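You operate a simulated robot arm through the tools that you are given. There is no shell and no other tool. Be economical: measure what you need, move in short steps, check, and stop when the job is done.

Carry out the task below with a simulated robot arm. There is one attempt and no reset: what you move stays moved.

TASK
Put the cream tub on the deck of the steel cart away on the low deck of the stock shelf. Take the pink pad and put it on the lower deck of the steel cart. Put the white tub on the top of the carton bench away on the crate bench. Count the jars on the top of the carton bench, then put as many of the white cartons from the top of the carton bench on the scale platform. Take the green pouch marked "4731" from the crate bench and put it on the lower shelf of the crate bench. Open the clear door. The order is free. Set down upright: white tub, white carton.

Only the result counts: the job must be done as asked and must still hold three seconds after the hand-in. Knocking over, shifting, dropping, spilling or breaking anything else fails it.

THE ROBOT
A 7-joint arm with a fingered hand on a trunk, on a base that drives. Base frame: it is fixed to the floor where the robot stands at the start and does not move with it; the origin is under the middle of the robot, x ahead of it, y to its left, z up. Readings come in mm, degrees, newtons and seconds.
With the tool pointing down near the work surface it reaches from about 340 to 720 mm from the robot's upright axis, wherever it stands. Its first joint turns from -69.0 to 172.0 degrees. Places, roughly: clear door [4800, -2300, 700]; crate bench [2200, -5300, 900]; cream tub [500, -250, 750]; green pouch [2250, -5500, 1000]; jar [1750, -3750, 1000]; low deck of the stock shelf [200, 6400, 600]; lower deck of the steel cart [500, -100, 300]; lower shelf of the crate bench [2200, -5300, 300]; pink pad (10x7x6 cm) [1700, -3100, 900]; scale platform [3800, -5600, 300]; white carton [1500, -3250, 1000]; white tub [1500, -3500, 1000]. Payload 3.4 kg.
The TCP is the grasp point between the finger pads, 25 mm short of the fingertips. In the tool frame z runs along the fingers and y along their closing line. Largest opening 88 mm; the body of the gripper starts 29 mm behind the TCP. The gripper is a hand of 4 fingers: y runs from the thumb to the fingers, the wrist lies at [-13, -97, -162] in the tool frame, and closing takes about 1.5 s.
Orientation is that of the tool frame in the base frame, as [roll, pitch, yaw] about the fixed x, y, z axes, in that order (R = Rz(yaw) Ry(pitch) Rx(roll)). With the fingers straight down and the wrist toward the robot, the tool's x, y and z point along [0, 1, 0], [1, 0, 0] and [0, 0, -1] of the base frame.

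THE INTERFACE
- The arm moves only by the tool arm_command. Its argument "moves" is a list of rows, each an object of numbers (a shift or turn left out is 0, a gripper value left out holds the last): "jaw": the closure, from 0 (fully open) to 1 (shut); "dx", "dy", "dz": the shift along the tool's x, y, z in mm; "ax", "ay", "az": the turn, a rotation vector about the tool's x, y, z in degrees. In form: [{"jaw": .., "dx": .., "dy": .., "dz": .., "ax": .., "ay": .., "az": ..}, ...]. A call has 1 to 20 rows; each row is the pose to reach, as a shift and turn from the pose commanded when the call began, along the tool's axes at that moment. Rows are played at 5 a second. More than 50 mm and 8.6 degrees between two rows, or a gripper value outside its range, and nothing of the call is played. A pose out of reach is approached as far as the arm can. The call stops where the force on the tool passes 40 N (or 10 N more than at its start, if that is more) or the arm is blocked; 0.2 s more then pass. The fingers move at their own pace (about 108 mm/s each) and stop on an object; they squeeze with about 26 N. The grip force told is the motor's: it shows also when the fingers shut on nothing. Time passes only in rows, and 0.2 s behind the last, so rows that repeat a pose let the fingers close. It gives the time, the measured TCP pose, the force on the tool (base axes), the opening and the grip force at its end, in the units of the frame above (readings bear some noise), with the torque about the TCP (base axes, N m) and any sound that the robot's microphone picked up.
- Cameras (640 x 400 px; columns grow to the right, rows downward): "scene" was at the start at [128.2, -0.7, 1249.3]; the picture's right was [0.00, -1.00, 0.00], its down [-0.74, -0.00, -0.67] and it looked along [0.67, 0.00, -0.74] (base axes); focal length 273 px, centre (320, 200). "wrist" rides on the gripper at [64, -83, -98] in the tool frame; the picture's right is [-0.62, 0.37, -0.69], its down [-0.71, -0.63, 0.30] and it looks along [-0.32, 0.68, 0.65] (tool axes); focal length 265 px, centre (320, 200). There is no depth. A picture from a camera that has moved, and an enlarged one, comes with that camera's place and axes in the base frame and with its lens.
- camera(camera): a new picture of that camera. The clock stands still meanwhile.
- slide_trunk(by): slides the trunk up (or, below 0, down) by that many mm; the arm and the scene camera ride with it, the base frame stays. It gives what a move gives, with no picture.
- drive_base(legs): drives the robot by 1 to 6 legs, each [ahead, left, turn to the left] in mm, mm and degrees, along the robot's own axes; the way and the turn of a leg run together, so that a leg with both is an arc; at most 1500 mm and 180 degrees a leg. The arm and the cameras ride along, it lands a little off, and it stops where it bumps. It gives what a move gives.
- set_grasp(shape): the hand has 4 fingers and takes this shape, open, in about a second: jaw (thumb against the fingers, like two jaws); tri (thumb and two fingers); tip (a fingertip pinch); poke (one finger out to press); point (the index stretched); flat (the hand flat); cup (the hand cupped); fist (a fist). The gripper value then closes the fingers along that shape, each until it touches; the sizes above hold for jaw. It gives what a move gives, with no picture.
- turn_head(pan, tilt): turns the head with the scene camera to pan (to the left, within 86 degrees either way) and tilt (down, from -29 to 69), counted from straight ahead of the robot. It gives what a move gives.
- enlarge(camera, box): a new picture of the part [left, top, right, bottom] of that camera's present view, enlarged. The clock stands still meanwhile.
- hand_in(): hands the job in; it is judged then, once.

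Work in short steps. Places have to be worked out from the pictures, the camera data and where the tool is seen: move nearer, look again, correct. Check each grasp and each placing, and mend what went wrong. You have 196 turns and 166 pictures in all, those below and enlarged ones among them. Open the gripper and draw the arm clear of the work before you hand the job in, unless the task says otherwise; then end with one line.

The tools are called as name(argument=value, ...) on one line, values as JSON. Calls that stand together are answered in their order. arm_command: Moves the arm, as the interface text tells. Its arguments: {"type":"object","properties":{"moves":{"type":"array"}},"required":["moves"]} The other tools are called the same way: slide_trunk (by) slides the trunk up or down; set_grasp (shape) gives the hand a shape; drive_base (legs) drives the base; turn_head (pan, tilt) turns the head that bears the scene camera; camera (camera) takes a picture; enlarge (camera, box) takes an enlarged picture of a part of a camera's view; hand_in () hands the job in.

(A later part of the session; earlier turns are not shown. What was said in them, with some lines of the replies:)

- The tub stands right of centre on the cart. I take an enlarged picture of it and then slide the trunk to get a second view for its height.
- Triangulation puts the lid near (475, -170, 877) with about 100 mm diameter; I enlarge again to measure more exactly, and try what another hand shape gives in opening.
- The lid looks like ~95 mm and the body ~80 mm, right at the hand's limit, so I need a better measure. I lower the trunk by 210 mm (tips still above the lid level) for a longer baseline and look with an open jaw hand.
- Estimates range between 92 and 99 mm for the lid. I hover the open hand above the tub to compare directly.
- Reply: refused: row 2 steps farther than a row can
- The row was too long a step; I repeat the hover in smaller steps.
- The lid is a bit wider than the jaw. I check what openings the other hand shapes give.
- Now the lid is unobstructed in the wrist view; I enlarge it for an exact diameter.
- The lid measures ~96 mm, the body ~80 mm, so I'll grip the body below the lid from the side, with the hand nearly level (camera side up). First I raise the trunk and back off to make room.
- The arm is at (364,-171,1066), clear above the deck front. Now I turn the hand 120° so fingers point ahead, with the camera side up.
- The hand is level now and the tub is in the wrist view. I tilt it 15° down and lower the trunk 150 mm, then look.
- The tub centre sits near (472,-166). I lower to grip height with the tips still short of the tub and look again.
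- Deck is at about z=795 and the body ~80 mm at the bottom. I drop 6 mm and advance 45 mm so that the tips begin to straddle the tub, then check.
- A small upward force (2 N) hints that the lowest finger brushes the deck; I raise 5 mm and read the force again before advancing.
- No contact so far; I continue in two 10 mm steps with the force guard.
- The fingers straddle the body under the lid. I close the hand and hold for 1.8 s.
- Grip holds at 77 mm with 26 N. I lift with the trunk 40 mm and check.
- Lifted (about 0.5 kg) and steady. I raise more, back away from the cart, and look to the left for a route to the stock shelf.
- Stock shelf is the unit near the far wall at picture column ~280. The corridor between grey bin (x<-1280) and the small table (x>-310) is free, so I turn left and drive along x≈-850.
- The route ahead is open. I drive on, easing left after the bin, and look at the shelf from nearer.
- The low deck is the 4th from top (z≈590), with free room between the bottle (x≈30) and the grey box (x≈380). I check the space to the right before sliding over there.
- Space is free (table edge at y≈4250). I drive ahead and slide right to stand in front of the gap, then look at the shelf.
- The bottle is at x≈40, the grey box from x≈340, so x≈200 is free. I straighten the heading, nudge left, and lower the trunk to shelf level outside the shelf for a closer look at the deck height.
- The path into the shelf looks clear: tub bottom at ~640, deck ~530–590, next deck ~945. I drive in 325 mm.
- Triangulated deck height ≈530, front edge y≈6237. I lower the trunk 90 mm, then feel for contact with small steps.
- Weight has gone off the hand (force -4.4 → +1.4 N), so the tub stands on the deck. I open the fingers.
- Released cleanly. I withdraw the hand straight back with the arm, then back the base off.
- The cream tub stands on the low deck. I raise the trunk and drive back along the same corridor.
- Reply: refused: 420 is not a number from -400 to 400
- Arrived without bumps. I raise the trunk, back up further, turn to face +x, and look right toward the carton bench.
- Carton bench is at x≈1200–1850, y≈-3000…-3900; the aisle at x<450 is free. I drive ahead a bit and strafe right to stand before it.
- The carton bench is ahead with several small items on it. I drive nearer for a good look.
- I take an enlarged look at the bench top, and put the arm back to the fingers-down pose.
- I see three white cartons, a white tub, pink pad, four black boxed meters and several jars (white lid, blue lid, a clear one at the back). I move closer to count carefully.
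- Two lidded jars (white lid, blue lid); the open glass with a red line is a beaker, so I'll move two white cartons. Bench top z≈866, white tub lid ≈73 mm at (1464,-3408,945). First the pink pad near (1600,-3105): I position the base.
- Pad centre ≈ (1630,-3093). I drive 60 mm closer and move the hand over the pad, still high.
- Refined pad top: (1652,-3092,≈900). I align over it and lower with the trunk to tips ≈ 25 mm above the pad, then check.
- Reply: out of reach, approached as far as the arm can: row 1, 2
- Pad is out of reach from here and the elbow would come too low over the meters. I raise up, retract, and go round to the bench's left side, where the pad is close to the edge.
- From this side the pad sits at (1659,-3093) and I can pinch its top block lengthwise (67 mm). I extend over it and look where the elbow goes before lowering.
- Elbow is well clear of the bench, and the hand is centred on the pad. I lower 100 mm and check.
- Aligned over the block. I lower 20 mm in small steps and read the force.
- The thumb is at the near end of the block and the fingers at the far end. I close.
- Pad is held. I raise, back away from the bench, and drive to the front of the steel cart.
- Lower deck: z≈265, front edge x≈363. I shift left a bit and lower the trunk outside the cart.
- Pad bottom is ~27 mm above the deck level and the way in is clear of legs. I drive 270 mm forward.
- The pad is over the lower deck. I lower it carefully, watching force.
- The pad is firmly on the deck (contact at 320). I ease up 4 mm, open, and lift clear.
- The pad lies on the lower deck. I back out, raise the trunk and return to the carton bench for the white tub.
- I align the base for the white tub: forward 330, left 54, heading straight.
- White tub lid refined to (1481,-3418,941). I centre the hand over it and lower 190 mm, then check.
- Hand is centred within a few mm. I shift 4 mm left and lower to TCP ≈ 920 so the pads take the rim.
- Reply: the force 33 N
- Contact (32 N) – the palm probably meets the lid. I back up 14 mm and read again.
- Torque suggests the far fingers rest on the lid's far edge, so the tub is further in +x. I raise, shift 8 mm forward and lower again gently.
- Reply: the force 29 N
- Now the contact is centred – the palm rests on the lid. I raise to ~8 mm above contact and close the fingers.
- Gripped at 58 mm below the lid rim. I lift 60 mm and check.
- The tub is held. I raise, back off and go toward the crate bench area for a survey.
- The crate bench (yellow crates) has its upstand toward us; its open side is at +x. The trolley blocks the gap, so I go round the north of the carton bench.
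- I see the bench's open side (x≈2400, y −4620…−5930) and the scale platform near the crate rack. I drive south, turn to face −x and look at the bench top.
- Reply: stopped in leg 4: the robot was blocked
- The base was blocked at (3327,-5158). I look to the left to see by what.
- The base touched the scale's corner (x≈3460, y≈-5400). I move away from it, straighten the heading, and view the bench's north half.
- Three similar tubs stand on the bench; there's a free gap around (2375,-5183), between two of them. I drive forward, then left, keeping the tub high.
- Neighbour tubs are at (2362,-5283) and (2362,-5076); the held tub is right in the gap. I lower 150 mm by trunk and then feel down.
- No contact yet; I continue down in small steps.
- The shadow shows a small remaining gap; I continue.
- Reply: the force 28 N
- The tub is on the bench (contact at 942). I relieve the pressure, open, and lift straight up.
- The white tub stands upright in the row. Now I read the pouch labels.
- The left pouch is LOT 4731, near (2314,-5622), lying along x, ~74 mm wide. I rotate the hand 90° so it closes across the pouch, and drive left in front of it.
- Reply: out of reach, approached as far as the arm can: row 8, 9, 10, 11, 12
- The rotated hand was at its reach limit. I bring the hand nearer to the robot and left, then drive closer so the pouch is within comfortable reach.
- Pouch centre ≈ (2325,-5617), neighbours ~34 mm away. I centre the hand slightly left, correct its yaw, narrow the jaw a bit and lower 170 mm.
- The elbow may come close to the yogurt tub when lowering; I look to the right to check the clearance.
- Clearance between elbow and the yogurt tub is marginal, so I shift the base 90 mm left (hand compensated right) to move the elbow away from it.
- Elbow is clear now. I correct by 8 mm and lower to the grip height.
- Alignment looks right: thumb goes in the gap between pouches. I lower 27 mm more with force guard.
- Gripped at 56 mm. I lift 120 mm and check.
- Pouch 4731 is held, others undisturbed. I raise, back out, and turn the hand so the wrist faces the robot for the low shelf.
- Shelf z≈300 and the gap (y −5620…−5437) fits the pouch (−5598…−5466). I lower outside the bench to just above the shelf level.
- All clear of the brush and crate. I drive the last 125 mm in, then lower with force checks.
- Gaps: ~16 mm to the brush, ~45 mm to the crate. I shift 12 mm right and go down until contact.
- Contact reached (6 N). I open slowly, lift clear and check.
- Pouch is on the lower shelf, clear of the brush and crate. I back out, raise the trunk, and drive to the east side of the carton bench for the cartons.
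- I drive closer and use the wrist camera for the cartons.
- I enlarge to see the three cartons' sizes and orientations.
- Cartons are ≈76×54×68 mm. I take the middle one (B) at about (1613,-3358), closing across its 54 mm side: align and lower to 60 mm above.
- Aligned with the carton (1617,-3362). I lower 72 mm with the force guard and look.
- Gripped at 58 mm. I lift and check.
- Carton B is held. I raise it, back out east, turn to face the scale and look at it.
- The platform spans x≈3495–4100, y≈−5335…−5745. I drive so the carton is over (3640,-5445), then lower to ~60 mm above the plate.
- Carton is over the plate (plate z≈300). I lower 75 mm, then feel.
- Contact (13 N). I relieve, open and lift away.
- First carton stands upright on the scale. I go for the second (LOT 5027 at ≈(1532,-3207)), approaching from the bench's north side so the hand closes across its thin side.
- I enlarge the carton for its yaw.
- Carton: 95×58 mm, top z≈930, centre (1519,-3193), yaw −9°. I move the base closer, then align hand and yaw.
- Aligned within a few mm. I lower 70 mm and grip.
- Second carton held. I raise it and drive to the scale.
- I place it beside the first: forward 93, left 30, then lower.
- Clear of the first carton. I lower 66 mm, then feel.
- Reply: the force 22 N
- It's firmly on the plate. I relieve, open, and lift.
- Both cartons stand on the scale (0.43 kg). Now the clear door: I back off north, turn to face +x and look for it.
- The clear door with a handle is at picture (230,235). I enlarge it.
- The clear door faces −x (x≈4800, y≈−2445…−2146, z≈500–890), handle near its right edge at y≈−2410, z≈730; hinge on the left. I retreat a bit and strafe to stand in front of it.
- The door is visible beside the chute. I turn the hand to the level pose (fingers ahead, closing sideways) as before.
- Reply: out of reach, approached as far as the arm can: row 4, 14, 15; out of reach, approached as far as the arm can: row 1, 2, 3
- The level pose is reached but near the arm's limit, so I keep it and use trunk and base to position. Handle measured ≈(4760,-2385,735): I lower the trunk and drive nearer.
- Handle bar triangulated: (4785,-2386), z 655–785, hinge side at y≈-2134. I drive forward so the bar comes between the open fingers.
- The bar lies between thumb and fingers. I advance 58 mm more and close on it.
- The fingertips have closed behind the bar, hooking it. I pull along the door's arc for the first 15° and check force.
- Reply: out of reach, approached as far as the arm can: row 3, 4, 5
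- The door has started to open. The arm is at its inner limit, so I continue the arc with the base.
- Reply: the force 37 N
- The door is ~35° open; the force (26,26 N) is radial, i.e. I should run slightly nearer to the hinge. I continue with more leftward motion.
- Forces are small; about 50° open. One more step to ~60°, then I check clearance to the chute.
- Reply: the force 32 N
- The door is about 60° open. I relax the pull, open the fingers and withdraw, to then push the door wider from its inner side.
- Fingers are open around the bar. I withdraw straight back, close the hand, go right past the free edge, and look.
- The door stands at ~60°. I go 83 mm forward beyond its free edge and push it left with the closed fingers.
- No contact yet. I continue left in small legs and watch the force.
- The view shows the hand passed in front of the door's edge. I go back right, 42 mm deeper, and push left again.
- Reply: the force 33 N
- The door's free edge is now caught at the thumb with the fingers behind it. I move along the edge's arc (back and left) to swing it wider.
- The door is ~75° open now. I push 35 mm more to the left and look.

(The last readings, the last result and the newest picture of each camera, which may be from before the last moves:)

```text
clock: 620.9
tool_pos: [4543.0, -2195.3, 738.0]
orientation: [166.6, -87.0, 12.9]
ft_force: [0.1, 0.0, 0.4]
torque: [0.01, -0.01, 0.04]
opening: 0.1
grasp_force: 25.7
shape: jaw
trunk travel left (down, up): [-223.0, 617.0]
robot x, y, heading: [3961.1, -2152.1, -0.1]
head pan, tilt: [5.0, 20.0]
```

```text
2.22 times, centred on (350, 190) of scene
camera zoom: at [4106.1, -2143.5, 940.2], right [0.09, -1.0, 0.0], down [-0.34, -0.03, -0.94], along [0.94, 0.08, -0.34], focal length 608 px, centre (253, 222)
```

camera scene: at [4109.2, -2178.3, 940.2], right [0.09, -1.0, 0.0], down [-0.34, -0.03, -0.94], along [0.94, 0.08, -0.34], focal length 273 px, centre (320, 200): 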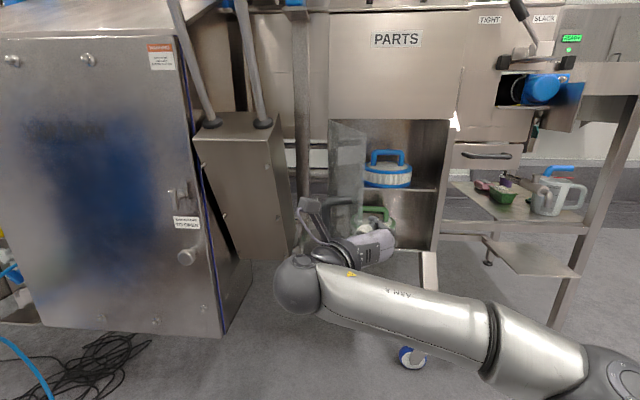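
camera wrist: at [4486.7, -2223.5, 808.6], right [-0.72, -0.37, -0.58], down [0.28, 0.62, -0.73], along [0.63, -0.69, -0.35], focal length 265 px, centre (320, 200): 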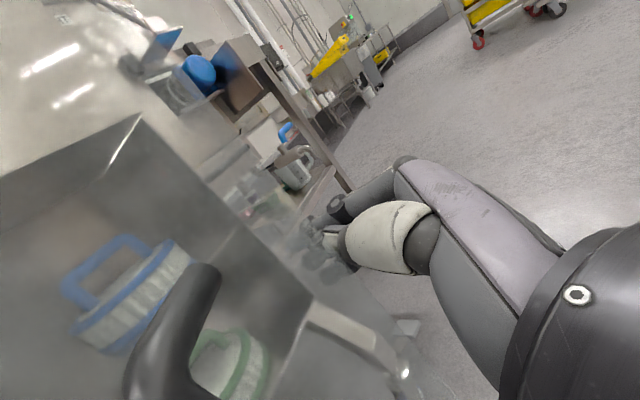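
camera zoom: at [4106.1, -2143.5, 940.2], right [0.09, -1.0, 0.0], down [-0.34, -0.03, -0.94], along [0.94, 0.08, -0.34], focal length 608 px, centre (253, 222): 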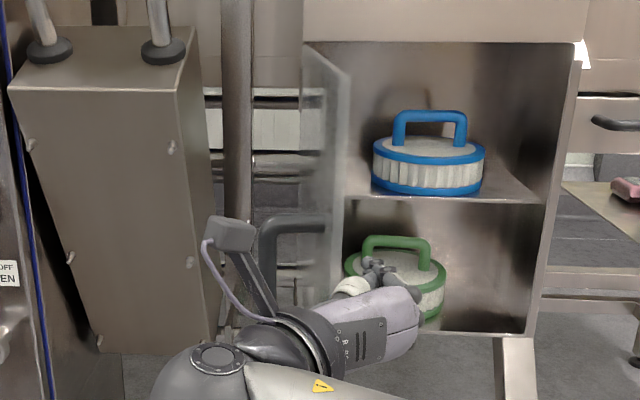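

The door stands ~80° open with the inside fully accessible. I withdraw straight back and open the hand.

drive_base(legs=[[-300, 0, 0]])

arm_command(moves=[{"jaw": 0}, {"jaw": 0}, {"jaw": 0}, {"jaw": 0}, {"jaw": 0}, {"jaw": 0}])

camera(camera="scene")

```text
clock: 622.9
tool_pos: [4246.8, -2198.4, 738.3]
orientation: [165.8, -87.0, 13.4]
ft_force: [-0.6, -0.7, 0.2]
torque: [-0.01, 0.0, -0.03]
opening: 0.0
grasp_force: 25.7
shape: jaw
trunk travel left (down, up): [-223.0, 617.0]
robot x, y, heading: [3667.7, -2150.1, -0.4]
head pan, tilt: [5.0, 20.0]
```

```text
clock: 624.3
tool_pos: [4247.4, -2196.9, 738.6]
orientation: [165.0, -87.0, 14.2]
ft_force: [0.5, 0.1, 0.4]
torque: [0.01, 0.0, 0.02]
opening: 87.5
grasp_force: 0.1
shape: jaw
trunk travel left (down, up): [-223.0, 617.0]
robot x, y, heading: [3671.1, -2155.9, -0.3]
head pan, tilt: [5.0, 20.0]
```

```text
11 pictures are left
camera scene: at [3810.4, -2143.7, 940.2], right [0.08, -1.0, 0.0], down [-0.34, -0.03, -0.94], along [0.94, 0.08, -0.34], focal length 273 px, centre (320, 200)
```

scene: 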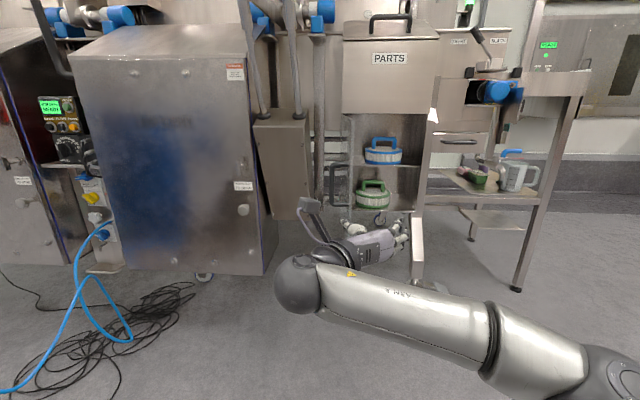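

The door swung further by itself; I enlarge to confirm its state.

enlarge(camera="scene", box=[280, 100, 440, 230])

```text
3.08 times, centred on (360, 165) of scene
camera zoom: at [3810.4, -2143.7, 940.2], right [0.08, -1.0, 0.0], down [-0.34, -0.03, -0.94], along [0.94, 0.08, -0.34], focal length 841 px, centre (197, 308)
```

zoom: 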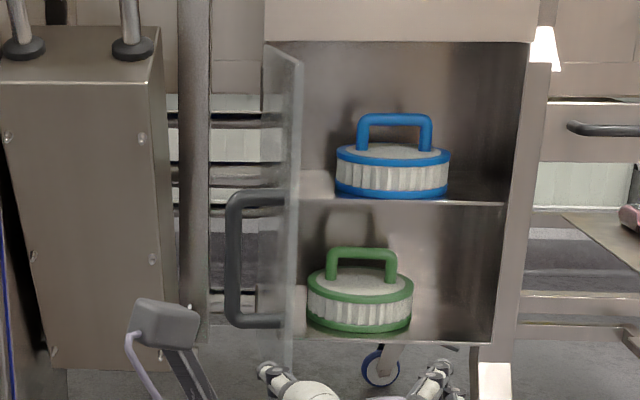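

All tasks are done and checked; the hand is open and clear of everything. I hand in.

hand_in()

```text
The job is handed in.
```

I finished all six parts and handed the job in: the cream tub, pink pad, white tub, two white cartons and pouch "4731" are in place, and the clear door is about 80° open. I counted two jars, leaving out the open beaker. The base bumped the scale's corner once while driving, and I saw no sign that it shifted.
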